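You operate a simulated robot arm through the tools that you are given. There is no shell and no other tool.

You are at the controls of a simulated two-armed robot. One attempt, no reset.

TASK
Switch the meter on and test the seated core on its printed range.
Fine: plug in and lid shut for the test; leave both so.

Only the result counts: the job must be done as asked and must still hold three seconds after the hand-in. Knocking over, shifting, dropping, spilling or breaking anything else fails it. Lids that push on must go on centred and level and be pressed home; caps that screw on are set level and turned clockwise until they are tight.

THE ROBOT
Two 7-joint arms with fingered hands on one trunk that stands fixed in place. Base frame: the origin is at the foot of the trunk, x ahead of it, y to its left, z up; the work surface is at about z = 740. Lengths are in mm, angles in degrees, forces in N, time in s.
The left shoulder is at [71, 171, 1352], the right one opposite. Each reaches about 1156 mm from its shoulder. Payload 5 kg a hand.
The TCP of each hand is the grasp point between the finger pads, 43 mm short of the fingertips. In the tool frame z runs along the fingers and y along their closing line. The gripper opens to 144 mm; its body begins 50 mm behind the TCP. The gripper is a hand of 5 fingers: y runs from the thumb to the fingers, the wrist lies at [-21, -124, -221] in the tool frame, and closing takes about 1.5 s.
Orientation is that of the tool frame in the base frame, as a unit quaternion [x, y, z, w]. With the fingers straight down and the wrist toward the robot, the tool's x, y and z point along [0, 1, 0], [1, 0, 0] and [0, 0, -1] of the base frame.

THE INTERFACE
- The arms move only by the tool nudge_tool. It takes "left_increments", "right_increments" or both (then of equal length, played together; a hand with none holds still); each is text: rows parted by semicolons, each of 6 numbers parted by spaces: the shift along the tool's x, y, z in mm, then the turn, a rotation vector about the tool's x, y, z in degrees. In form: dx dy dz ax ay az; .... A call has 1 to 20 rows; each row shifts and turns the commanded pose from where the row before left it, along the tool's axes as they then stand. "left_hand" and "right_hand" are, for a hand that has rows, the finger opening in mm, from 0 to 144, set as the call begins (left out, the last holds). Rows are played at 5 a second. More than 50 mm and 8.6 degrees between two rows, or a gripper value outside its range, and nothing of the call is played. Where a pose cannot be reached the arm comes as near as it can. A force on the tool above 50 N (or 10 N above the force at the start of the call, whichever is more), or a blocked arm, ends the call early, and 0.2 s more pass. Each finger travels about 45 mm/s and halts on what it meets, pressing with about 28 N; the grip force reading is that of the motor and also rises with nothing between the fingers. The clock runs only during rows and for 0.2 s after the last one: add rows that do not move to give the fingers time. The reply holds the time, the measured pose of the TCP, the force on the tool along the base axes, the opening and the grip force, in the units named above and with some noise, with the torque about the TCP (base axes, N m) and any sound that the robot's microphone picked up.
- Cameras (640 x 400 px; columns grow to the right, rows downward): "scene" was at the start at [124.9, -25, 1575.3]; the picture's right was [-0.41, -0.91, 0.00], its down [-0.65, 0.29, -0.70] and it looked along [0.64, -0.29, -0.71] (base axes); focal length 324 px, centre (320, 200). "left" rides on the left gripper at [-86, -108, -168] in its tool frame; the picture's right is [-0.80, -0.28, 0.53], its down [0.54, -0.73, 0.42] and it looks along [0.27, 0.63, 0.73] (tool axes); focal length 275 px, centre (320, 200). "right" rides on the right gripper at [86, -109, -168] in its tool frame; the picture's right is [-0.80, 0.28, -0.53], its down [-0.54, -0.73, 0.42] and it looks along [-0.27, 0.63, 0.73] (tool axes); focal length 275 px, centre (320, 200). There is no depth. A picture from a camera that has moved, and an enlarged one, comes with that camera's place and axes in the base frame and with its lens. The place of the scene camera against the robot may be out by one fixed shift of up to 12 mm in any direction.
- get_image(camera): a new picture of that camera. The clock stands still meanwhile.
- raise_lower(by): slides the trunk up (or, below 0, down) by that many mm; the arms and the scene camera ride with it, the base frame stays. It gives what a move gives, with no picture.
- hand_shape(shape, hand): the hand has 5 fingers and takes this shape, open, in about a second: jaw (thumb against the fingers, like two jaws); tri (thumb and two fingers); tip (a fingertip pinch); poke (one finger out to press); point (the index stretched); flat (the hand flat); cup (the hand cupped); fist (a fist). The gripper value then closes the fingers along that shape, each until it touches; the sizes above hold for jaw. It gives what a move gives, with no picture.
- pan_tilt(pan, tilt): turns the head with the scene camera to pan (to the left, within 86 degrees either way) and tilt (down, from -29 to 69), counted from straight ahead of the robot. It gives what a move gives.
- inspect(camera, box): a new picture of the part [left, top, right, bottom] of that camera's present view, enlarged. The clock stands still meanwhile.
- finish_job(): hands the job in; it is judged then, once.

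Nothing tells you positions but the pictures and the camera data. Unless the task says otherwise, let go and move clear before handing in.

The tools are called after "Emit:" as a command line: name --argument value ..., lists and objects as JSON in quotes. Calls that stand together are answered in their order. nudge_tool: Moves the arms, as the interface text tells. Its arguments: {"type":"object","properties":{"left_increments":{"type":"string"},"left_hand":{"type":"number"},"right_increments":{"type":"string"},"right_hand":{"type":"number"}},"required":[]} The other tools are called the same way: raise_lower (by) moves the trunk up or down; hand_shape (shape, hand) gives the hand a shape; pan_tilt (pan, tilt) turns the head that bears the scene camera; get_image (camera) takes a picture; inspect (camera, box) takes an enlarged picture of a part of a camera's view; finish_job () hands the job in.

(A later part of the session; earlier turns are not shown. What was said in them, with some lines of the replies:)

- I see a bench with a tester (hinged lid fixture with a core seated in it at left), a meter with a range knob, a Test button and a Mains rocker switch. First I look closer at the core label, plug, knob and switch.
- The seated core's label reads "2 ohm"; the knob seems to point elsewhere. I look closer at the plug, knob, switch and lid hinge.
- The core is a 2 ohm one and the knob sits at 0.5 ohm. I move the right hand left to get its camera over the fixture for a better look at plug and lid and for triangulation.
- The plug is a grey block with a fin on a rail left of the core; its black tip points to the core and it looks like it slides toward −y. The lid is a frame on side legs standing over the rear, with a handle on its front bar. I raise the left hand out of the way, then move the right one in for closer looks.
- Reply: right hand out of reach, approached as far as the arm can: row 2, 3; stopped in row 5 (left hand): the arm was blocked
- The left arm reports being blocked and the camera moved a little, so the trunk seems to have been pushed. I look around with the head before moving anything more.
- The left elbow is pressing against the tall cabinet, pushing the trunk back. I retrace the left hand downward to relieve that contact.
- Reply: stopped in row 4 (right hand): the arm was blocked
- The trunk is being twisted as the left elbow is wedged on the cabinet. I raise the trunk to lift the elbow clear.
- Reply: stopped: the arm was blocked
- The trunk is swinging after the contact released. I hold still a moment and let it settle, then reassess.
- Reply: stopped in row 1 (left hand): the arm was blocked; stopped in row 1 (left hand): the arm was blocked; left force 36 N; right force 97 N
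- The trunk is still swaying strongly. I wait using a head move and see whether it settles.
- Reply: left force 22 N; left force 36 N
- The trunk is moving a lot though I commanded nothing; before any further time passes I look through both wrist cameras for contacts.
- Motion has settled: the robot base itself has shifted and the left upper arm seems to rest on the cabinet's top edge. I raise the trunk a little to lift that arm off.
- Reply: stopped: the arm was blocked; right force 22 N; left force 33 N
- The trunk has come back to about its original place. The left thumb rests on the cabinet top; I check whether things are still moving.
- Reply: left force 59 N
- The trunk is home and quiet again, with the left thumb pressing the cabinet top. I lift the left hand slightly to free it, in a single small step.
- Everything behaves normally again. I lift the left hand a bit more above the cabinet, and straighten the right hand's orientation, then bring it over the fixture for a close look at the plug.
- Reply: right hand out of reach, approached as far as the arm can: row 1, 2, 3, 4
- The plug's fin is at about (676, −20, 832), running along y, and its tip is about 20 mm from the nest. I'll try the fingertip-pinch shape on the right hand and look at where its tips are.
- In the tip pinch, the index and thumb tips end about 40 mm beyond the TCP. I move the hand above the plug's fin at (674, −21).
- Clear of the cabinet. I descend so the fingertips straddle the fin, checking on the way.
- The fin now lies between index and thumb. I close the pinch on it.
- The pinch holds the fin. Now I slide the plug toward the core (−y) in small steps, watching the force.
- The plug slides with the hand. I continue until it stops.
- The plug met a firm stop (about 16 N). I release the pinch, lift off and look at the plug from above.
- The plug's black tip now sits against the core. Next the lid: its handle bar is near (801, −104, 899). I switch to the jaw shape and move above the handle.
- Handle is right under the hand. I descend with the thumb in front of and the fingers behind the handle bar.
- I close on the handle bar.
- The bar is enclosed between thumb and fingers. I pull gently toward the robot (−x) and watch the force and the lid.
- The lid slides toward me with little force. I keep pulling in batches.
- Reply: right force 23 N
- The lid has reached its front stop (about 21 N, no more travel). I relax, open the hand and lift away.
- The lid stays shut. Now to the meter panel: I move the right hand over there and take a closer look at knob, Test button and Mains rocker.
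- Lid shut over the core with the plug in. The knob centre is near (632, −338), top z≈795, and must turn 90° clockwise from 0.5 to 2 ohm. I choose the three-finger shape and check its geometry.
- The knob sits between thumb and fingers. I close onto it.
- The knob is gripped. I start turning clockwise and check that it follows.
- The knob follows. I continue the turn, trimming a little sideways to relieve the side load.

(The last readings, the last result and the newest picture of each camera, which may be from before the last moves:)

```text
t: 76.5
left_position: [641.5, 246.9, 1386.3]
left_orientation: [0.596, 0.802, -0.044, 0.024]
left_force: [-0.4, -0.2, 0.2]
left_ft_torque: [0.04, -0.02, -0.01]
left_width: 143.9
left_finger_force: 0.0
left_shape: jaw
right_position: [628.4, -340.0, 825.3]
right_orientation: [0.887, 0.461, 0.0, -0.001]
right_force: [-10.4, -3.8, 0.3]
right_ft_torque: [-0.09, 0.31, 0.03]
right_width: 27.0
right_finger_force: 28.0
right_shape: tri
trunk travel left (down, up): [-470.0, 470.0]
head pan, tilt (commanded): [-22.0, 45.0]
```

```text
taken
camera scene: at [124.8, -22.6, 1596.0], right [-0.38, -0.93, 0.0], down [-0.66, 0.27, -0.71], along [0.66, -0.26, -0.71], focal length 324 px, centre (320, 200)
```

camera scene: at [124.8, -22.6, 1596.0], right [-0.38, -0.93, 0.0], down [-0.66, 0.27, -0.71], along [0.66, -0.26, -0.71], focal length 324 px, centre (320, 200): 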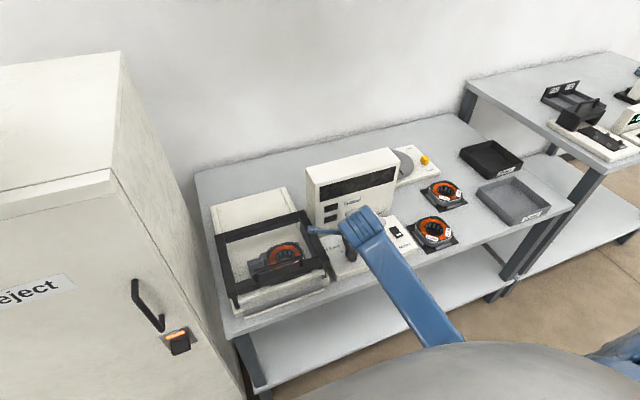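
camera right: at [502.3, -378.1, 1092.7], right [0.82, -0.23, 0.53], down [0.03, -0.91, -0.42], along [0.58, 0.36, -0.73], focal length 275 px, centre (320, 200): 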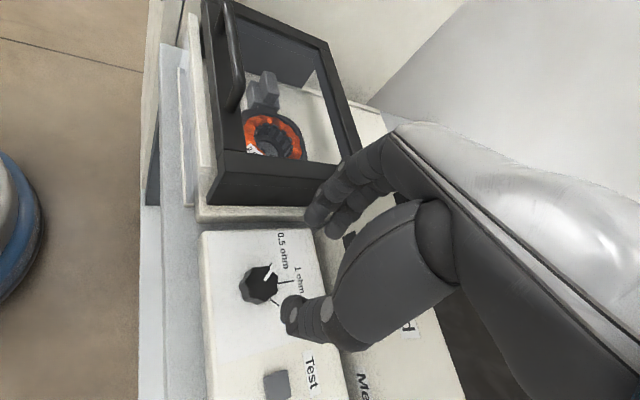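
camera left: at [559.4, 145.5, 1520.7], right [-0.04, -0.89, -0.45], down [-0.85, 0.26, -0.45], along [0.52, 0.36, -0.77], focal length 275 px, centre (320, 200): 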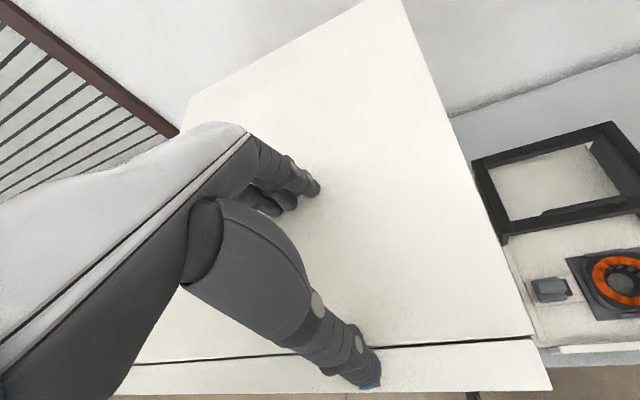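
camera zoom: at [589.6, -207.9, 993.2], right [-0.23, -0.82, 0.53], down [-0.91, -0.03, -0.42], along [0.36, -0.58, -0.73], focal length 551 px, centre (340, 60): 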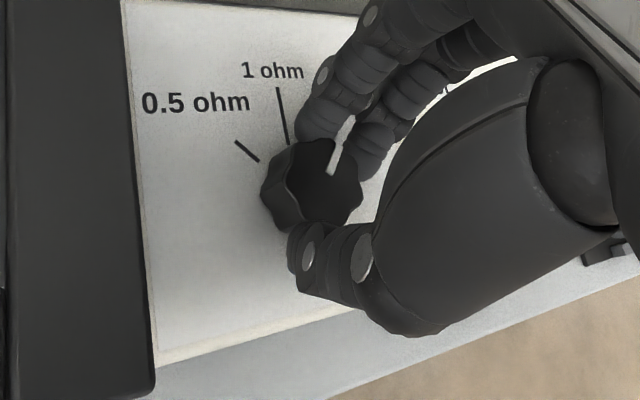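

The hand turned 90°. I open the fingers, lift off and check the pointer against the 2 ohm mark.

Emit:
nudge_tool --right_increments "0 0 0 0 0 0; 0 0 0 0 0 0; 0 0 0 0 0 0; 0 0 0 0 0 0; 0 0 0 0 0 0; 0 0 -15 0 0 0; 0 0 -25 0 0 0; 0 0 -30 0 0 0; 0 0 -30 0 0 0; 0 0 0 0 0 0" --right_hand 66

Emit:
get_image --camera "right"

Emit:
inspect --camera "scene" --box '[310, 190, 430, 280]'

```text
t: 78.7
left_position: [642.9, 248.3, 1385.0]
left_orientation: [0.594, 0.803, -0.044, 0.023]
left_force: [1.1, 0.4, 0.1]
left_ft_torque: [-0.01, 0.01, -0.02]
left_width: 143.7
left_finger_force: 0.1
left_shape: jaw
right_position: [629.5, -340.6, 925.2]
right_orientation: [0.887, 0.461, 0.0, -0.001]
right_force: [-0.4, -0.3, 0.5]
right_ft_torque: [0.0, -0.01, 0.02]
right_width: 65.6
right_finger_force: 0.3
right_shape: tri
trunk travel left (down, up): [-470.0, 470.0]
head pan, tilt (commanded): [-22.0, 45.0]
```

```text
taken
camera right: at [590.0, -208.3, 1093.8], right [-0.22, -0.82, 0.53], down [-0.91, -0.03, -0.42], along [0.36, -0.58, -0.73], focal length 275 px, centre (320, 200)
```

right: 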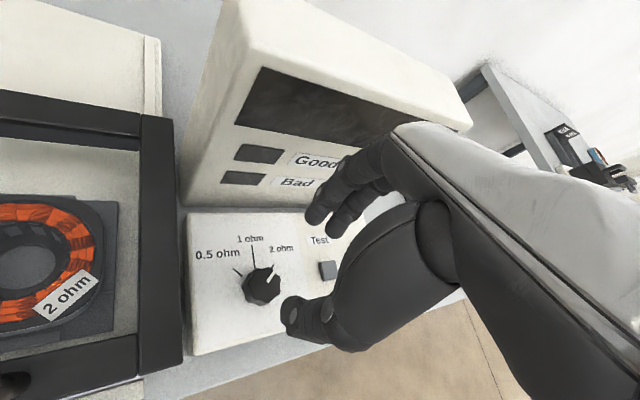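

```text
4.44 times, centred on (370, 235) of scene
camera zoom: at [126.3, -22.3, 1595.9], right [-0.38, -0.93, 0.0], down [-0.66, 0.27, -0.71], along [0.66, -0.27, -0.71], focal length 1438 px, centre (98, 44)
```

zoom: 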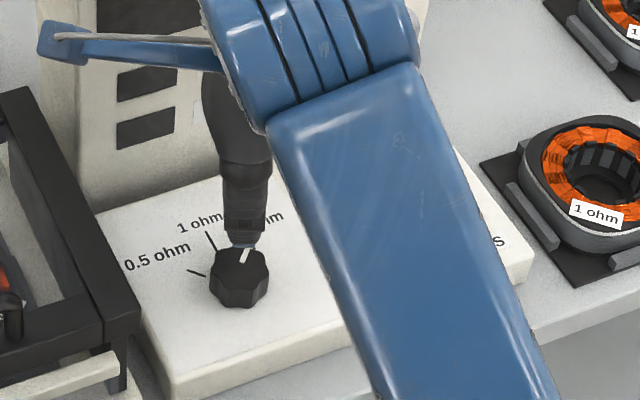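

Emit:
inspect --camera "right" --box '[190, 220, 350, 340]'

```text
3.33 times, centred on (270, 280) of right
camera zoom: at [590.0, -208.3, 1093.8], right [-0.22, -0.82, 0.53], down [-0.91, -0.03, -0.42], along [0.36, -0.58, -0.73], focal length 918 px, centre (487, -67)
```

zoom: 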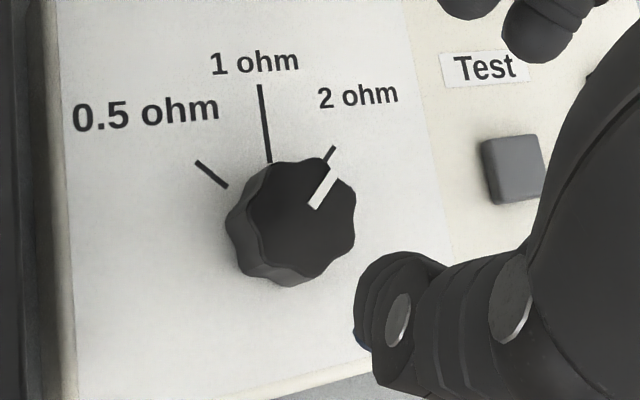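

The pointer now lines up with the 2 ohm mark. Next I turn the hand back, back off, and take the poke shape for the rocker and button; I check the scene view for the knob.

Emit:
nudge_tool --right_increments "0 0 -10 0 0 -7; 0 0 -10 0 0 -7; 0 0 -10 0 0 -7; 0 0 -10 0 0 -7; 0 0 0 0 0 -7; -30 -10 0 0 0 0; -35 -10 0 0 0 0; -35 -10 0 0 0 0; -35 0 0 0 0 0; -35 0 0 0 0 0; -35 0 0 0 0 0; 0 0 0 0 0 0"

Emit:
hand_shape --shape "poke" --hand "right"

Emit:
get_image --camera "right"

Emit:
inspect --camera "scene" --box '[310, 190, 430, 280]'

Emit:
get_image --camera "scene"

```text
t: 81.3
left_position: [643.4, 248.4, 1383.8]
left_orientation: [0.595, 0.802, -0.045, 0.024]
left_force: [0.1, 0.5, 0.4]
left_ft_torque: [0.03, 0.02, 0.0]
left_width: 144.1
left_finger_force: 0.0
left_shape: jaw
right_position: [600.5, -545.9, 962.8]
right_orientation: [0.707, 0.707, 0.001, -0.001]
right_force: [0.7, 0.1, 0.4]
right_ft_torque: [-0.01, -0.01, -0.02]
right_width: 65.6
right_finger_force: 0.0
right_shape: tri
trunk travel left (down, up): [-470.0, 470.0]
head pan, tilt (commanded): [-22.0, 45.0]
```

```text
t: 82.2
left_position: [643.4, 247.8, 1384.7]
left_orientation: [0.595, 0.802, -0.045, 0.024]
left_force: [-0.2, 0.0, -0.2]
left_ft_torque: [-0.04, -0.01, 0.01]
left_width: 143.8
left_finger_force: 0.0
left_shape: jaw
right_position: [599.2, -545.5, 965.0]
right_orientation: [0.708, 0.706, 0.0, 0.0]
right_force: [-0.1, -0.4, -1.1]
right_ft_torque: [0.0, -0.04, 0.02]
right_width: 0.0
right_finger_force: 0.0
right_shape: poke
trunk travel left (down, up): [-470.0, 470.0]
head pan, tilt (commanded): [-22.0, 45.0]
```

```text
taken
camera right: at [492.0, -460.1, 1131.9], right [0.28, -0.8, 0.53], down [-0.73, -0.54, -0.42], along [0.63, -0.27, -0.73], focal length 275 px, centre (320, 200)
```

right: 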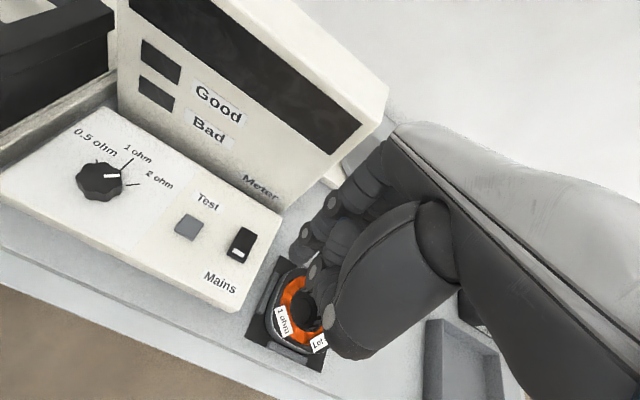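

```text
4.44 times, centred on (370, 235) of scene
camera zoom: at [126.2, -22.4, 1595.9], right [-0.38, -0.93, 0.0], down [-0.66, 0.27, -0.71], along [0.66, -0.27, -0.71], focal length 1438 px, centre (98, 44)
```

zoom: 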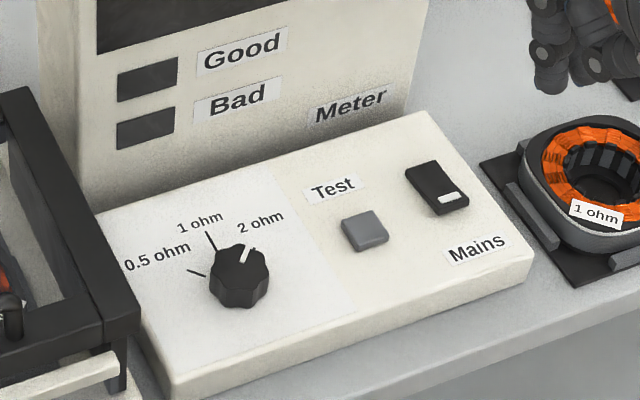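

```text
taken
camera scene: at [126.2, -22.4, 1595.9], right [-0.38, -0.93, 0.0], down [-0.66, 0.27, -0.71], along [0.66, -0.27, -0.71], focal length 324 px, centre (320, 200)
```

scene: 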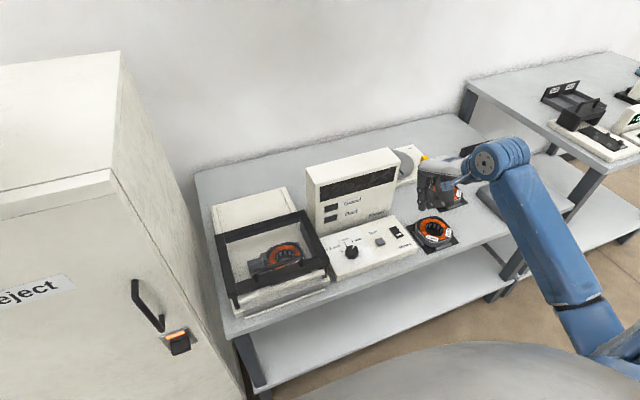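

Emit:
inspect --camera "right" --box '[240, 150, 440, 340]'

Emit:
inspect --camera "scene" --box '[380, 130, 540, 240]'

Emit:
inspect --camera "right" --box '[60, 120, 270, 310]'

Emit:
inspect --camera "right" --box '[215, 215, 275, 275]'

```text
2.11 times, centred on (340, 245) of right
camera zoom: at [492.0, -460.1, 1131.9], right [0.28, -0.8, 0.53], down [-0.73, -0.54, -0.42], along [0.63, -0.27, -0.73], focal length 580 px, centre (278, 105)
```

zoom: 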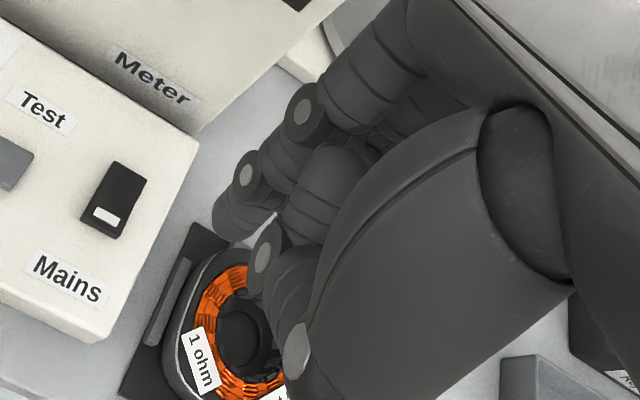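

```text
3.64 times, centred on (460, 185) of scene
camera zoom: at [126.2, -22.4, 1595.9], right [-0.38, -0.93, 0.0], down [-0.66, 0.27, -0.71], along [0.66, -0.27, -0.71], focal length 1177 px, centre (-189, 254)
```

zoom: 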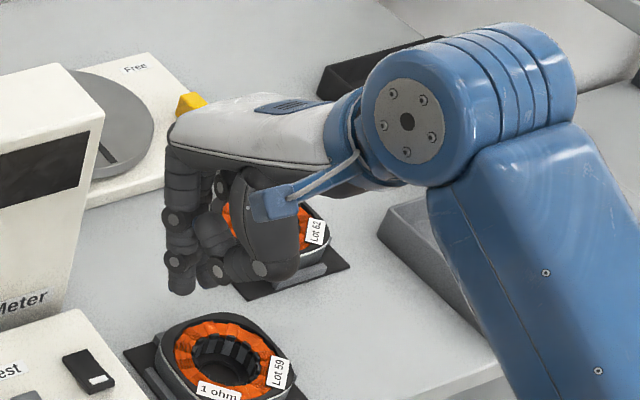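

```text
2.11 times, centred on (165, 215) of right
camera zoom: at [492.0, -460.1, 1131.9], right [0.28, -0.8, 0.53], down [-0.73, -0.54, -0.42], along [0.63, -0.27, -0.73], focal length 580 px, centre (646, 168)
```

zoom: 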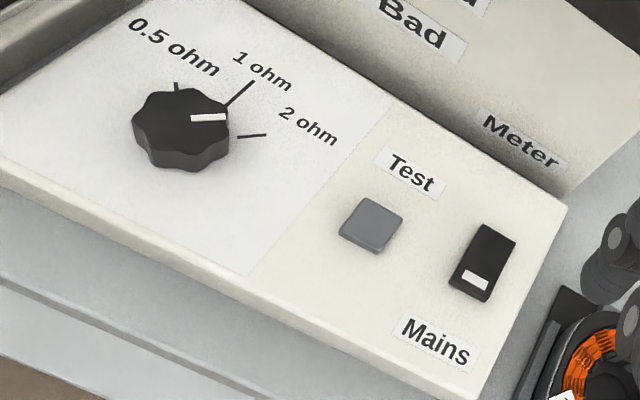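

```text
6.67 times, centred on (245, 245) of right
camera zoom: at [492.0, -460.1, 1131.9], right [0.28, -0.8, 0.53], down [-0.73, -0.54, -0.42], along [0.63, -0.27, -0.73], focal length 1835 px, centre (820, -100)
```

zoom: 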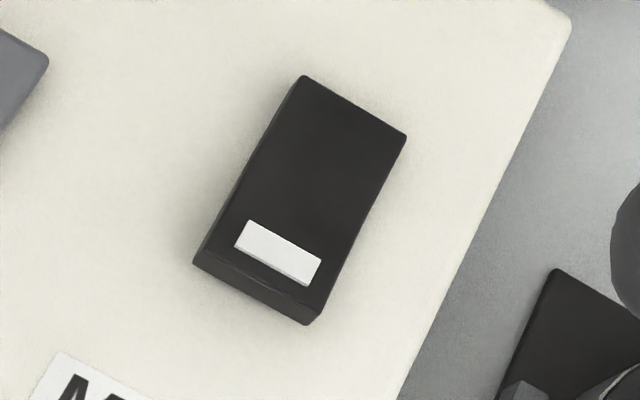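

The index fingertip in poke shape sits about 43 mm below the TCP. The rocker spans x 629–675 at y −509, its marked near end raised. I move the fingertip above the marked end.

Emit:
nudge_tool --right_increments "10 12 20 0 0 0; 10 12 25 0 0 0; 10 11 25 0 0 0; 0 0 22 0 0 0; 0 0 0 0 0 0; 0 0 0 0 0 0"

Emit:
inspect --camera "right" --box '[210, 170, 410, 330]'

Emit:
inspect --camera "scene" --box '[360, 180, 460, 250]'

```text
t: 83.6
left_position: [643.1, 248.6, 1384.9]
left_orientation: [0.594, 0.803, -0.045, 0.024]
left_force: [0.1, 0.2, -0.2]
left_ft_torque: [-0.02, -0.02, -0.01]
left_width: 144.0
left_finger_force: 0.0
left_shape: jaw
right_position: [634.7, -515.8, 872.3]
right_orientation: [0.708, 0.707, 0.001, -0.001]
right_force: [0.5, -0.7, 0.1]
right_ft_torque: [-0.01, 0.01, -0.05]
right_width: 0.0
right_finger_force: 0.0
right_shape: poke
trunk travel left (down, up): [-470.0, 470.0]
head pan, tilt (commanded): [-22.0, 45.0]
```

```text
2.50 times, centred on (310, 250) of right
camera zoom: at [526.8, -429.2, 1040.0], right [0.28, -0.8, 0.53], down [-0.73, -0.54, -0.42], along [0.63, -0.27, -0.73], focal length 688 px, centre (345, 75)
```

zoom: 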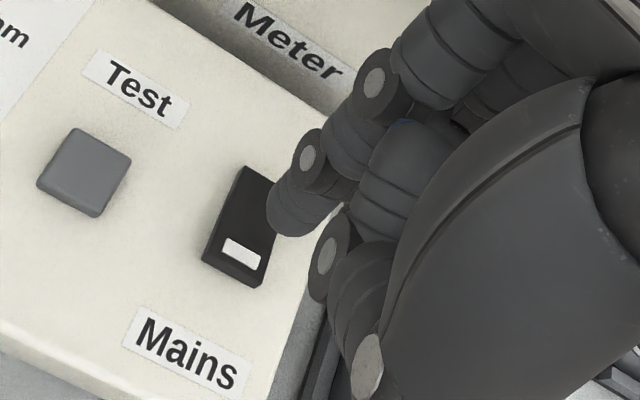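

```text
5.71 times, centred on (410, 215) of scene
camera zoom: at [126.3, -21.9, 1595.9], right [-0.37, -0.93, 0.0], down [-0.66, 0.27, -0.71], along [0.66, -0.27, -0.71], focal length 1849 px, centre (-194, 114)
```

zoom: 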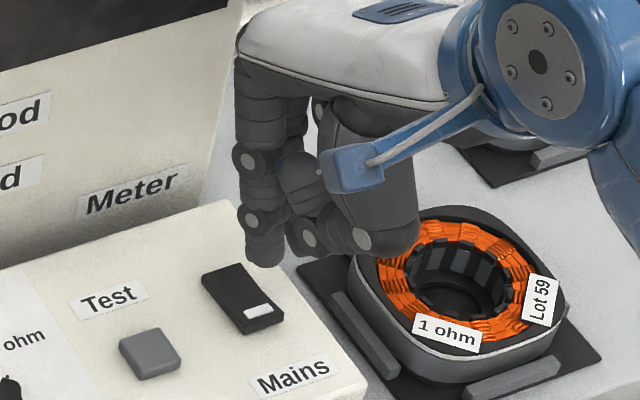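

Emit:
nudge_tool --right_increments "-3 -1 12 0 0 0; 0 0 12 0 0 0; 0 0 8 0 0 0; 0 0 0 0 0 0"

Emit:
inspect --camera "right" --box '[210, 170, 410, 330]'

Emit:
inspect --camera "scene" --box '[360, 180, 460, 250]'

```text
t: 84.6
left_position: [642.5, 248.7, 1385.6]
left_orientation: [0.594, 0.803, -0.045, 0.023]
left_force: [0.0, 0.3, 0.9]
left_ft_torque: [0.0, 0.02, 0.0]
left_width: 144.3
left_finger_force: 0.1
left_shape: jaw
right_position: [632.5, -517.3, 840.4]
right_orientation: [0.708, 0.706, 0.0, -0.001]
right_force: [0.1, -0.4, 0.0]
right_ft_torque: [0.01, -0.02, -0.01]
right_width: 0.0
right_finger_force: 0.1
right_shape: poke
trunk travel left (down, up): [-470.0, 470.0]
head pan, tilt (commanded): [-22.0, 45.0]
```

```text
2.50 times, centred on (310, 250) of right
camera zoom: at [524.8, -431.8, 1008.7], right [0.28, -0.8, 0.53], down [-0.73, -0.54, -0.42], along [0.63, -0.27, -0.73], focal length 688 px, centre (345, 75)
```

zoom: 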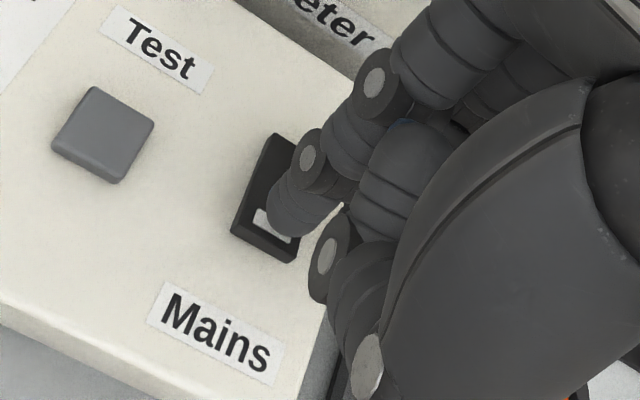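

```text
5.71 times, centred on (410, 215) of scene
camera zoom: at [126.2, -22.1, 1595.9], right [-0.38, -0.93, 0.0], down [-0.66, 0.27, -0.71], along [0.66, -0.27, -0.71], focal length 1849 px, centre (-194, 114)
```

zoom: 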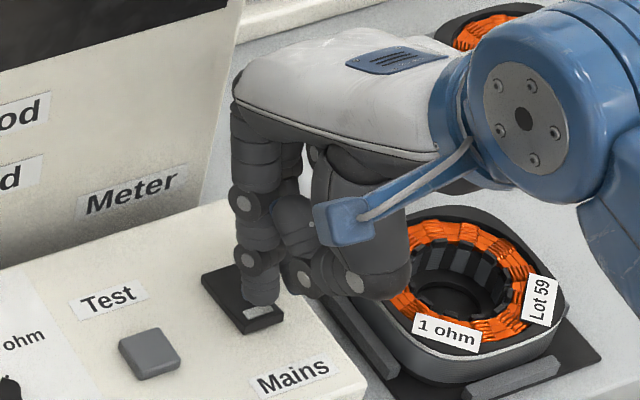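

The fingertip is right over the white mark. I press down slowly.

Emit:
nudge_tool --right_increments "0 0 3 0 0 0; 0 0 3 0 0 0; 0 0 2 0 0 0; 0 0 2 0 0 0; 0 0 0 0 0 0"

Emit:
inspect --camera "scene" --box '[300, 150, 460, 260]'

```text
t: 85.8
left_position: [641.7, 249.0, 1384.2]
left_orientation: [0.595, 0.802, -0.045, 0.023]
left_force: [-0.1, -0.4, 0.3]
left_ft_torque: [0.0, 0.03, 0.02]
left_width: 143.9
left_finger_force: 0.0
left_shape: jaw
right_position: [632.6, -517.9, 830.9]
right_orientation: [0.707, 0.707, 0.0, -0.002]
right_force: [0.0, -0.3, 0.1]
right_ft_torque: [0.01, 0.0, 0.0]
right_width: 0.0
right_finger_force: 0.0
right_shape: poke
trunk travel left (down, up): [-470.0, 470.0]
head pan, tilt (commanded): [-22.0, 45.0]
```

```text
3.64 times, centred on (380, 205) of scene
camera zoom: at [126.2, -22.0, 1595.9], right [-0.38, -0.93, 0.0], down [-0.66, 0.27, -0.71], along [0.66, -0.27, -0.71], focal length 1177 px, centre (102, 182)
```

zoom: 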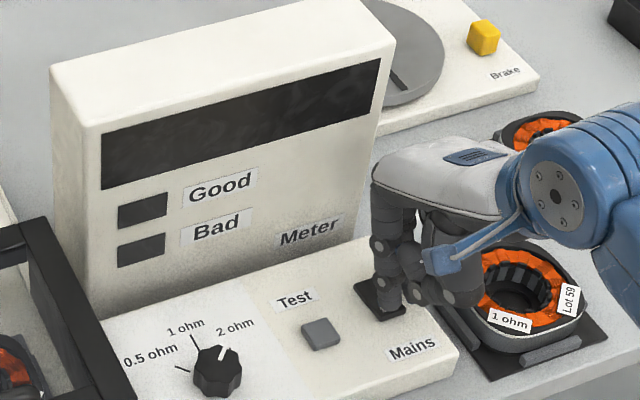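

No contact yet; I continue downward in small steps.

Emit:
nudge_tool --right_increments "0 0 1.5 0 0 0; 0 0 1.5 0 0 0; 0 0 1.5 0 0 0; 0 0 0 0 0 0"

Emit:
inspect --camera "right" --box '[210, 170, 410, 330]'

```text
t: 86.8
left_position: [643.3, 248.2, 1385.9]
left_orientation: [0.595, 0.802, -0.045, 0.023]
left_force: [0.9, 0.0, 1.0]
left_ft_torque: [0.03, -0.03, -0.02]
left_width: 143.9
left_finger_force: 0.2
left_shape: jaw
right_position: [632.4, -517.5, 825.3]
right_orientation: [0.708, 0.706, 0.0, -0.001]
right_force: [0.4, 0.3, -0.1]
right_ft_torque: [0.0, -0.02, -0.03]
right_width: 0.2
right_finger_force: 0.0
right_shape: poke
trunk travel left (down, up): [-470.0, 470.0]
head pan, tilt (commanded): [-22.0, 45.0]
```

```text
2.50 times, centred on (310, 250) of right
camera zoom: at [524.8, -432.2, 993.8], right [0.28, -0.8, 0.53], down [-0.73, -0.54, -0.42], along [0.63, -0.27, -0.73], focal length 688 px, centre (345, 75)
```

zoom: 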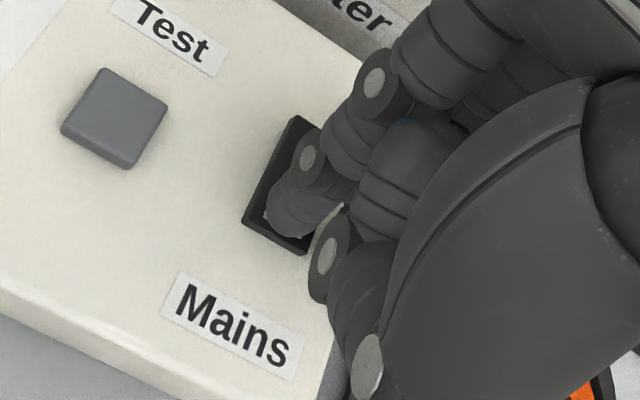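

Emit:
nudge_tool --right_increments "0 0 1 0 0 0; 0 0 1 0 0 0; 0 0 1 0 0 0; 0 0 0 0 0 0"

```text
t: 87.8
left_position: [642.6, 249.1, 1385.5]
left_orientation: [0.595, 0.802, -0.045, 0.023]
left_force: [-0.1, 0.5, 0.2]
left_ft_torque: [0.0, -0.01, -0.04]
left_width: 143.8
left_finger_force: 0.1
left_shape: jaw
right_position: [631.4, -517.6, 824.6]
right_orientation: [0.708, 0.707, 0.002, 0.002]
right_force: [0.2, -2.8, 17.6]
right_ft_torque: [0.1, -0.13, -0.03]
right_width: 0.0
right_finger_force: 0.0
right_shape: poke
trunk travel left (down, up): [-470.0, 470.0]
head pan, tilt (commanded): [-22.0, 45.0]
```

Contact with about 18 N. I look at the display and rocker.

Emit:
inspect --camera "scene" --box '[300, 150, 460, 260]'

Emit:
inspect --camera "right" --box '[210, 170, 410, 330]'

```text
3.64 times, centred on (380, 205) of scene
camera zoom: at [124.6, -20.9, 1596.3], right [-0.38, -0.93, 0.0], down [-0.65, 0.26, -0.71], along [0.66, -0.27, -0.71], focal length 1177 px, centre (102, 182)
```

zoom: 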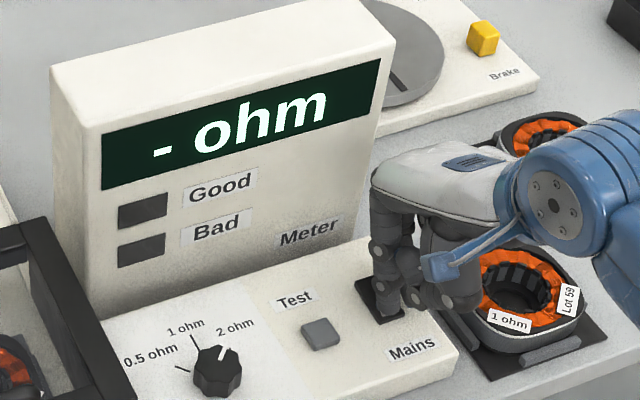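

```text
2.50 times, centred on (310, 250) of right
camera zoom: at [523.9, -431.9, 992.9], right [0.28, -0.8, 0.53], down [-0.72, -0.54, -0.43], along [0.63, -0.27, -0.73], focal length 688 px, centre (345, 75)
```

zoom: 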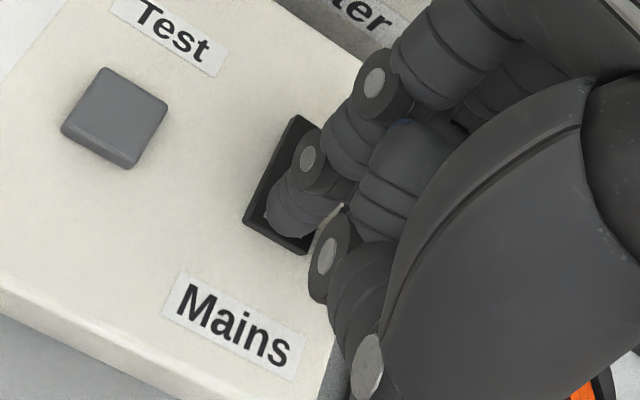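

The meter is on: the display shows "- ohm". I lift off and move over to the Test button at about (635, −441).

Emit:
nudge_tool --right_increments "0 0 -10 0 0 0; 0 0 -20 0 0 0; 0 0 -10 0 0 0; 20 0 0 0 0 0; 25 0 0 0 0 0; 22.5 0 0 0 0 0; 0 0 0 0 0 0; 0 0 0 0 0 0"

Emit:
inspect --camera "scene" --box '[300, 150, 460, 260]'

Emit:
inspect --camera "right" --box '[210, 170, 410, 330]'

```text
t: 89.6
left_position: [642.9, 248.2, 1384.9]
left_orientation: [0.595, 0.802, -0.045, 0.025]
left_force: [-0.8, 0.1, 0.4]
left_ft_torque: [0.0, 0.0, -0.01]
left_width: 143.8
left_finger_force: 0.0
left_shape: jaw
right_position: [631.9, -451.9, 860.9]
right_orientation: [0.708, 0.706, 0.001, -0.001]
right_force: [0.1, 0.3, -0.1]
right_ft_torque: [0.0, -0.01, 0.0]
right_width: 0.2
right_finger_force: 0.0
right_shape: poke
trunk travel left (down, up): [-470.0, 470.0]
head pan, tilt (commanded): [-22.0, 45.0]
```

```text
3.64 times, centred on (380, 205) of scene
camera zoom: at [126.0, -22.0, 1595.9], right [-0.38, -0.93, 0.0], down [-0.66, 0.27, -0.71], along [0.66, -0.27, -0.71], focal length 1177 px, centre (102, 182)
```

zoom: 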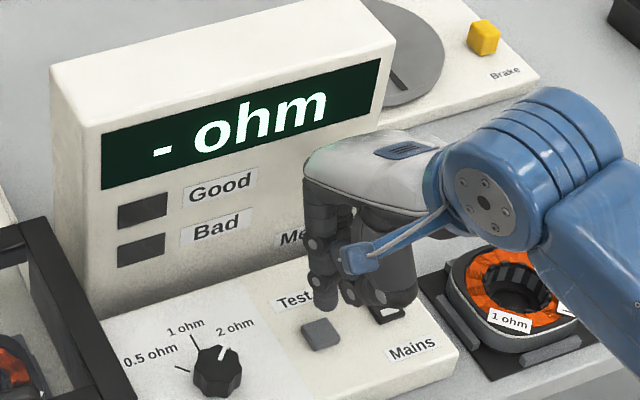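

```text
2.50 times, centred on (310, 250) of right
camera zoom: at [524.5, -364.3, 1029.8], right [0.28, -0.8, 0.53], down [-0.73, -0.54, -0.42], along [0.63, -0.27, -0.73], focal length 688 px, centre (345, 75)
```

zoom: 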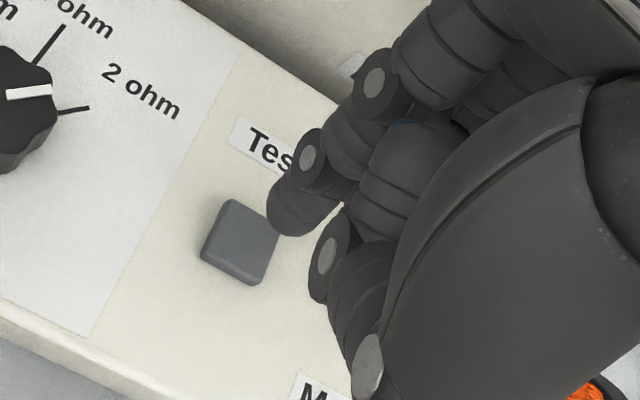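

The fingertip is over the Test button; range 2 ohm, lid shut, plug in, meter on. I press down slowly.

Emit:
nudge_tool --right_increments "0 0 10 0 0 0; 0 0 10 0 0 0; 0 0 6 0 0 0; 0 0 3 0 0 0; 0 0 0 0 0 0"

Emit:
inspect --camera "right" --box '[210, 170, 410, 330]'

Emit:
inspect --camera "scene" --box '[300, 150, 460, 260]'

```text
t: 90.8
left_position: [642.6, 248.3, 1384.9]
left_orientation: [0.595, 0.802, -0.045, 0.024]
left_force: [0.2, 0.1, -0.2]
left_ft_torque: [0.02, 0.01, 0.0]
left_width: 143.9
left_finger_force: 0.0
left_shape: jaw
right_position: [631.4, -450.4, 832.7]
right_orientation: [0.708, 0.707, 0.0, -0.002]
right_force: [-0.1, -0.2, 1.0]
right_ft_torque: [-0.03, 0.02, -0.04]
right_width: 0.0
right_finger_force: 0.1
right_shape: poke
trunk travel left (down, up): [-470.0, 470.0]
head pan, tilt (commanded): [-22.0, 45.0]
```

```text
2.50 times, centred on (310, 250) of right
camera zoom: at [525.1, -364.6, 1001.9], right [0.28, -0.8, 0.53], down [-0.73, -0.54, -0.42], along [0.63, -0.27, -0.73], focal length 688 px, centre (345, 75)
```

zoom: 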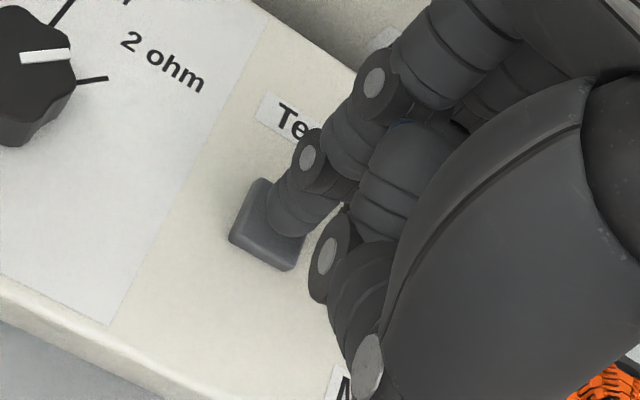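

```text
3.64 times, centred on (380, 205) of scene
camera zoom: at [126.2, -22.0, 1595.9], right [-0.38, -0.93, 0.0], down [-0.66, 0.27, -0.71], along [0.66, -0.27, -0.71], focal length 1177 px, centre (102, 182)
```

zoom: 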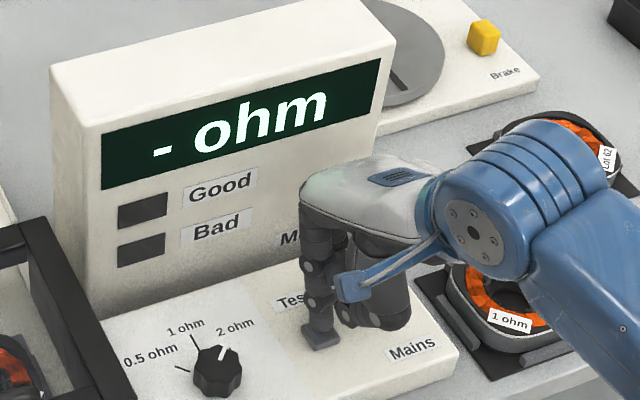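

The pointer runs parallel to the 2 ohm mark — good. I press on.

Emit:
nudge_tool --right_increments "0 0 1.5 0 0 0; 0 0 1.5 0 0 0; 0 0 1.5 0 0 0; 0 0 1.5 0 0 0; 0 0 0 0 0 0"

Emit:
inspect --camera "scene" --box '[300, 150, 460, 260]'

```text
t: 92.0
left_position: [641.8, 247.8, 1384.4]
left_orientation: [0.594, 0.803, -0.045, 0.024]
left_force: [0.7, 0.9, 0.5]
left_ft_torque: [-0.01, 0.0, 0.01]
left_width: 143.8
left_finger_force: 0.0
left_shape: jaw
right_position: [633.3, -449.5, 828.1]
right_orientation: [0.708, 0.707, 0.0, -0.001]
right_force: [0.7, 0.6, 0.6]
right_ft_torque: [0.0, 0.01, -0.01]
right_width: 0.0
right_finger_force: 0.0
right_shape: poke
trunk travel left (down, up): [-470.0, 470.0]
head pan, tilt (commanded): [-22.0, 45.0]
```

```text
3.64 times, centred on (380, 205) of scene
camera zoom: at [126.2, -22.0, 1595.9], right [-0.38, -0.93, 0.0], down [-0.66, 0.27, -0.71], along [0.66, -0.27, -0.71], focal length 1177 px, centre (102, 182)
```

zoom: 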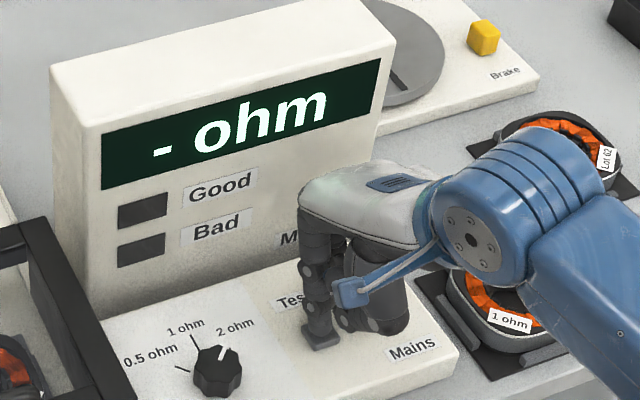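

Emit:
nudge_tool --right_increments "0 0 1 0 0 0; 0 0 1 0 0 0; 0 0 1 0 0 0; 0 0 0 0 0 0"

Emit:
inspect --camera "scene" --box '[300, 150, 460, 260]'

```text
t: 93.0
left_position: [642.0, 248.1, 1384.6]
left_orientation: [0.595, 0.802, -0.046, 0.024]
left_force: [-0.4, -0.1, 0.4]
left_ft_torque: [-0.02, -0.02, 0.0]
left_width: 143.6
left_finger_force: 0.1
left_shape: jaw
right_position: [633.2, -449.3, 824.6]
right_orientation: [0.708, 0.707, 0.001, -0.001]
right_force: [-0.4, -0.7, 2.7]
right_ft_torque: [0.02, -0.06, 0.02]
right_width: 0.0
right_finger_force: 0.0
right_shape: poke
trunk travel left (down, up): [-470.0, 470.0]
head pan, tilt (commanded): [-22.0, 45.0]
heard: click
```

```text
3.64 times, centred on (380, 205) of scene
camera zoom: at [126.1, -22.0, 1595.9], right [-0.38, -0.93, 0.0], down [-0.66, 0.27, -0.71], along [0.66, -0.27, -0.71], focal length 1177 px, centre (102, 182)
```

zoom: 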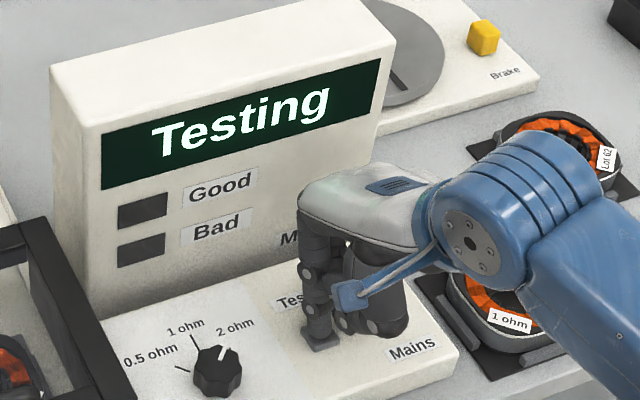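

A click, and the display reads "Testing". I hold still and wait for the result.

Emit:
nudge_tool --right_increments "0 0 0 0 0 0; 0 0 0 0 0 0; 0 0 0 0 0 0; 0 0 0 0 0 0; 0 0 0 0 0 0; 0 0 0 0 0 0"

Emit:
inspect --camera "scene" --box '[300, 150, 460, 260]'

```text
t: 94.4
left_position: [642.6, 247.0, 1384.9]
left_orientation: [0.595, 0.802, -0.045, 0.023]
left_force: [0.0, -0.9, 0.1]
left_ft_torque: [0.05, -0.01, 0.01]
left_width: 143.9
left_finger_force: 0.1
left_shape: jaw
right_position: [632.5, -449.9, 825.2]
right_orientation: [0.708, 0.707, 0.001, -0.001]
right_force: [0.1, -0.2, 2.4]
right_ft_torque: [0.03, -0.01, -0.02]
right_width: 0.0
right_finger_force: 0.1
right_shape: poke
trunk travel left (down, up): [-470.0, 470.0]
head pan, tilt (commanded): [-22.0, 45.0]
```

```text
3.64 times, centred on (380, 205) of scene
camera zoom: at [126.1, -21.9, 1595.9], right [-0.38, -0.93, 0.0], down [-0.66, 0.27, -0.71], along [0.66, -0.27, -0.71], focal length 1177 px, centre (102, 182)
```

zoom: 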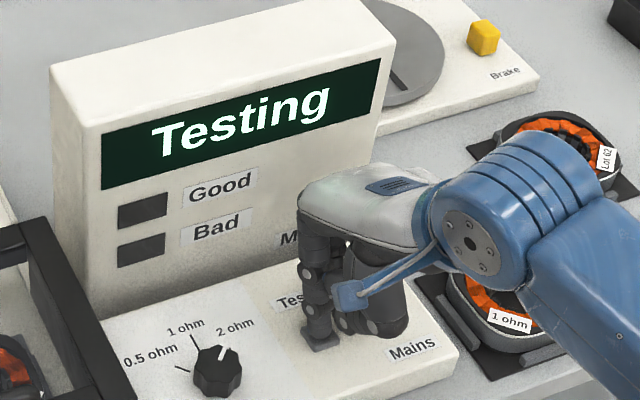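

Emit:
nudge_tool --right_increments "0 0 0 0 0 0; 0 0 0 0 0 0; 0 0 0 0 0 0; 0 0 0 0 0 0; 0 0 0 0 0 0; 0 0 0 0 0 0; 0 0 0 0 0 0; 0 0 0 0 0 0; 0 0 0 0 0 0; 0 0 0 0 0 0"

Emit:
inspect --camera "scene" --box '[300, 150, 460, 260]'

```text
t: 96.6
left_position: [641.8, 248.1, 1384.6]
left_orientation: [0.595, 0.802, -0.045, 0.025]
left_force: [-0.7, -0.2, 0.3]
left_ft_torque: [-0.01, 0.0, -0.03]
left_width: 143.7
left_finger_force: 0.1
left_shape: jaw
right_position: [632.9, -449.9, 824.9]
right_orientation: [0.708, 0.707, 0.001, -0.001]
right_force: [0.1, -0.1, 2.1]
right_ft_torque: [0.02, -0.04, 0.04]
right_width: 0.0
right_finger_force: 0.1
right_shape: poke
trunk travel left (down, up): [-470.0, 470.0]
head pan, tilt (commanded): [-22.0, 45.0]
```

```text
3.64 times, centred on (380, 205) of scene
camera zoom: at [126.1, -21.9, 1595.9], right [-0.38, -0.93, 0.0], down [-0.66, 0.27, -0.71], along [0.66, -0.27, -0.71], focal length 1177 px, centre (102, 182)
```

zoom: 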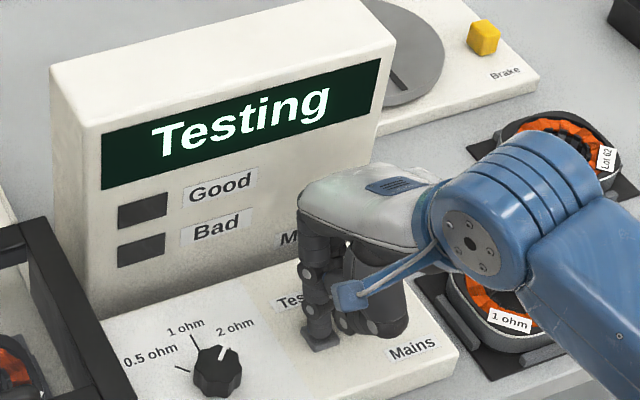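

Emit:
nudge_tool --right_increments "0 0 0 0 0 0; 0 0 0 0 0 0; 0 0 0 0 0 0; 0 0 0 0 0 0; 0 0 0 0 0 0; 0 0 0 0 0 0; 0 0 0 0 0 0; 0 0 0 0 0 0; 0 0 0 0 0 0; 0 0 0 0 0 0; 0 0 0 0 0 0; 0 0 0 0 0 0; 0 0 0 0 0 0; 0 0 0 0 0 0; 0 0 0 0 0 0"

Emit:
inspect --camera "scene" --box '[300, 150, 460, 260]'

```text
t: 99.8
left_position: [642.7, 246.4, 1385.9]
left_orientation: [0.595, 0.802, -0.045, 0.024]
left_force: [0.6, 1.1, 0.1]
left_ft_torque: [0.01, 0.02, -0.01]
left_width: 143.8
left_finger_force: 0.0
left_shape: jaw
right_position: [631.5, -449.8, 824.5]
right_orientation: [0.708, 0.707, 0.0, 0.0]
right_force: [0.5, -0.4, 2.2]
right_ft_torque: [-0.04, -0.04, -0.02]
right_width: 0.4
right_finger_force: 0.1
right_shape: poke
trunk travel left (down, up): [-470.0, 470.0]
head pan, tilt (commanded): [-22.0, 45.0]
```

```text
3.64 times, centred on (380, 205) of scene
camera zoom: at [126.1, -21.9, 1595.9], right [-0.38, -0.93, 0.0], down [-0.66, 0.27, -0.71], along [0.66, -0.27, -0.71], focal length 1177 px, centre (102, 182)
```

zoom: 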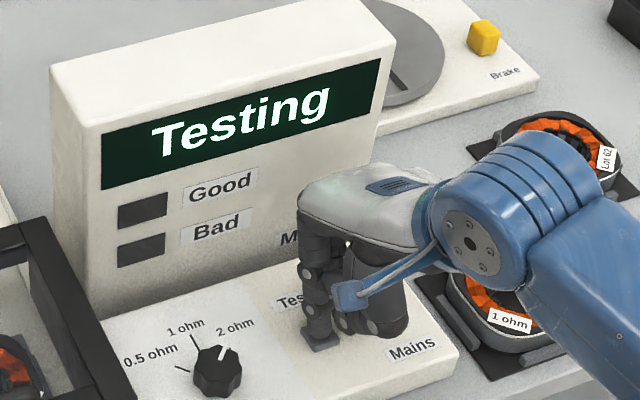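

Still testing. The button has clicked, so I lift the finger off and keep waiting.

Emit:
nudge_tool --right_increments "0 0 -5 0 0 0; 0 0 -10 0 0 0; 0 0 -10 0 0 0; 0 0 0 0 0 0; 0 0 0 0 0 0"

Emit:
inspect --camera "scene" --box '[300, 150, 460, 260]'

```text
t: 101.0
left_position: [642.2, 247.9, 1384.9]
left_orientation: [0.595, 0.802, -0.046, 0.024]
left_force: [-0.4, -0.1, -0.2]
left_ft_torque: [-0.03, -0.02, 0.01]
left_width: 144.2
left_finger_force: 0.1
left_shape: jaw
right_position: [633.3, -450.2, 850.1]
right_orientation: [0.708, 0.707, 0.0, -0.001]
right_force: [-0.3, 0.4, 0.2]
right_ft_torque: [-0.01, 0.01, 0.02]
right_width: 0.0
right_finger_force: 0.0
right_shape: poke
trunk travel left (down, up): [-470.0, 470.0]
head pan, tilt (commanded): [-22.0, 45.0]
```

```text
3.64 times, centred on (380, 205) of scene
camera zoom: at [126.2, -22.0, 1595.9], right [-0.38, -0.93, 0.0], down [-0.66, 0.27, -0.71], along [0.66, -0.27, -0.71], focal length 1177 px, centre (102, 182)
```

zoom: 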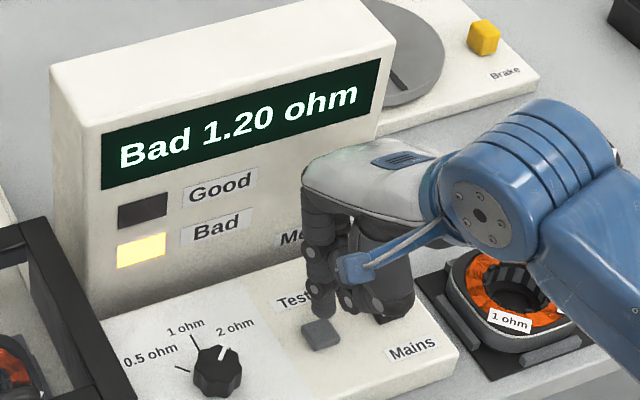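

The test finished: "Bad 1.20 ohm" with the Bad lamp lit, on the 2 ohm range. I move the hand clear and verify the final state of plug, lid, knob and everything else.

Emit:
nudge_tool --right_increments "0 0 -30 0 0 0; 0 0 -40 0 0 0; 0 0 -40 0 0 0; -30 -10 -40 0 0 0; -40 -10 -30 0 0 0; -40 -10 -20 0 0 0; -20 -10 0 0 0 0; 0 0 0 0 0 0; 0 0 0 0 0 0"

Emit:
get_image --camera "scene"

Emit:
inspect --camera "scene" --box '[190, 170, 350, 320]'

Emit:
inspect --camera "scene" --box '[290, 130, 470, 290]'

Emit:
inspect --camera "scene" --box '[240, 230, 310, 290]'

```text
refused: row 4 steps farther than a row can; nothing moved
```

```text
taken
camera scene: at [126.2, -22.0, 1595.9], right [-0.38, -0.93, 0.0], down [-0.66, 0.27, -0.71], along [0.66, -0.27, -0.71], focal length 324 px, centre (320, 200)
```

scene: 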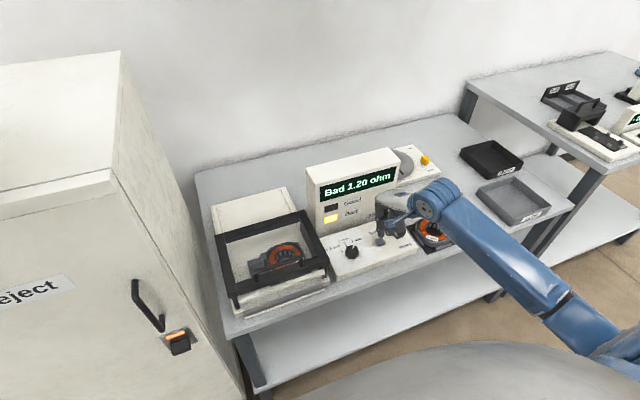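

```text
2.67 times, centred on (270, 245) of scene
camera zoom: at [126.2, -22.0, 1595.9], right [-0.38, -0.93, 0.0], down [-0.66, 0.27, -0.71], along [0.66, -0.27, -0.71], focal length 863 px, centre (453, 80)
```

zoom: 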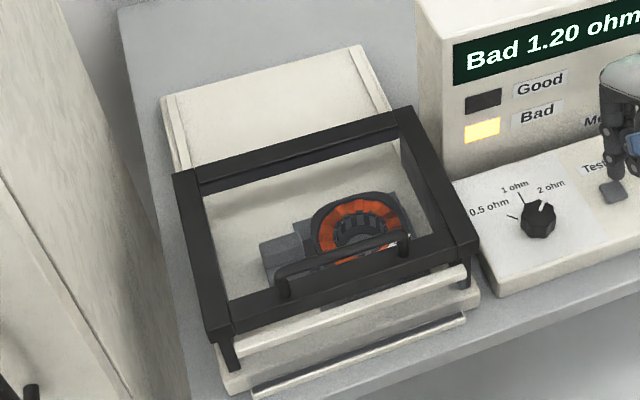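

```text
2.50 times, centred on (380, 210) of scene
camera zoom: at [126.2, -22.0, 1595.9], right [-0.38, -0.93, 0.0], down [-0.66, 0.27, -0.71], along [0.66, -0.27, -0.71], focal length 809 px, centre (170, 175)
```

zoom: 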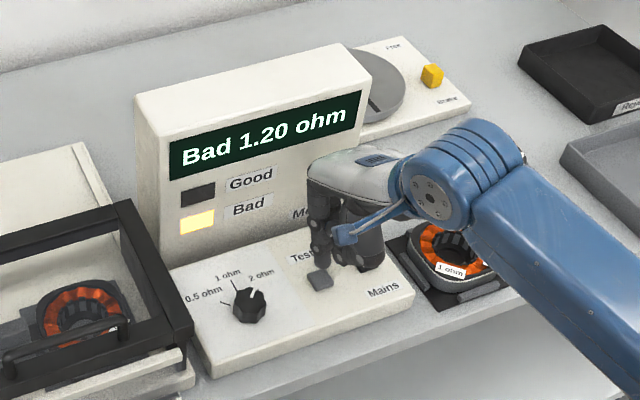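

```text
6.67 times, centred on (275, 260) of scene
camera zoom: at [126.2, -22.0, 1595.9], right [-0.38, -0.93, 0.0], down [-0.66, 0.27, -0.71], along [0.66, -0.27, -0.71], focal length 2158 px, centre (620, -200)
```

zoom: 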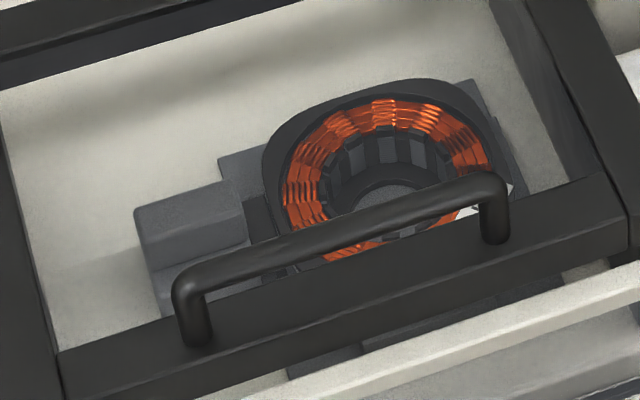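

The state is as wanted; my retreat move was refused only for step size. I raise the right hand clear in smaller steps.

Emit:
nudge_tool --right_increments "0 0 -30 0 0 0; 0 0 -40 0 0 0; 0 0 -40 0 0 0; -25 -5 -35 0 0 0; -30 -5 -30 0 0 0; -30 -5 -20 0 0 0; -20 -5 0 0 0 0; 0 0 0 0 0 0; 0 0 0 0 0 0"

Emit:
get_image --camera "scene"

Emit:
get_image --camera "right"

Emit:
inspect --camera "scene" --box '[290, 130, 560, 290]'

```text
t: 103.0
left_position: [642.9, 248.3, 1384.8]
left_orientation: [0.595, 0.802, -0.045, 0.023]
left_force: [-0.6, 0.3, 0.5]
left_ft_torque: [0.01, 0.01, 0.0]
left_width: 143.9
left_finger_force: 0.0
left_shape: jaw
right_position: [613.8, -557.6, 1044.9]
right_orientation: [0.708, 0.706, 0.0, 0.0]
right_force: [0.0, 0.9, -0.7]
right_ft_torque: [-0.01, -0.01, -0.01]
right_width: 0.1
right_finger_force: 0.0
right_shape: poke
trunk travel left (down, up): [-470.0, 470.0]
head pan, tilt (commanded): [-22.0, 45.0]
```

```text
taken
camera scene: at [126.3, -22.0, 1595.9], right [-0.38, -0.93, 0.0], down [-0.66, 0.27, -0.71], along [0.66, -0.27, -0.71], focal length 324 px, centre (320, 200)
```

scene: 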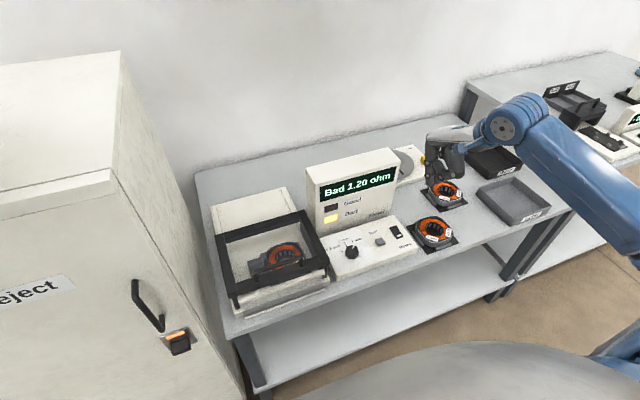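

```text
taken
camera right: at [505.5, -471.4, 1212.7], right [0.28, -0.8, 0.53], down [-0.73, -0.54, -0.42], along [0.63, -0.27, -0.73], focal length 275 px, centre (320, 200)
```

right: 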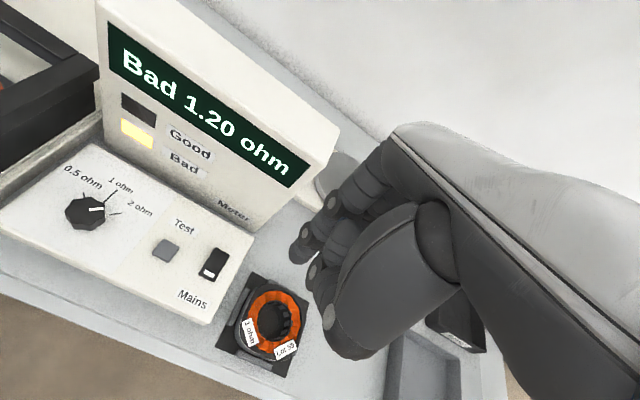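

```text
2.37 times, centred on (425, 210) of scene
camera zoom: at [126.3, -22.0, 1595.9], right [-0.38, -0.93, 0.0], down [-0.66, 0.27, -0.71], along [0.66, -0.27, -0.71], focal length 767 px, centre (71, 176)
```

zoom: 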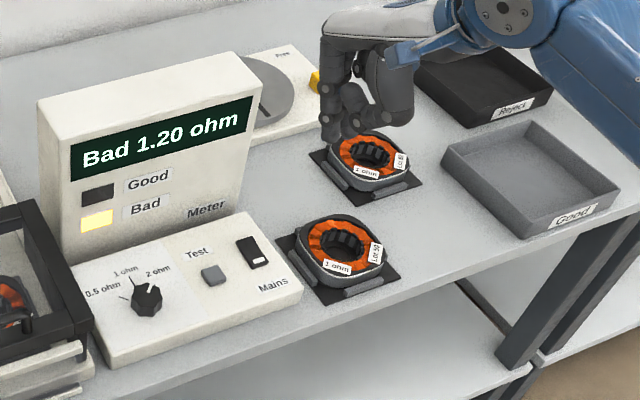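

The meter is on and reads "Bad 1.20 ohm" for the 2 ohm test. The plug is in, the lid is shut, the knob is at 2 ohm, and both hands are clear with everything else in place. I hand in the job.

Emit:
finish_job

```text
The job is handed in.
```

I switched the meter on and tested the seated core on its printed 2 ohm range. The meter read **Bad 1.20 ohm**, with the Bad lamp lit.

- **State left:** The plug is pushed in against the core, the lid is slid to its front stop, the range knob is on 2 ohm, and the meter is still on. I left both the plug and the lid as they were for the test.
- **Contact with the cabinet:** Early on, the left arm caught, most likely on the tall "Reject" cabinet. The trunk swung a long way before it came back to its place, and the left thumb then pressed on the cabinet top at about 58 N before I lifted it off. There may have been brief contact with the wall shelf too. In the final pictures I saw nothing on the bench knocked over or out of place. I did not check the cabinet or the shelf for small shifts.

The right hand is clear of the meter. The left hand is about 40 mm above the cabinet top.
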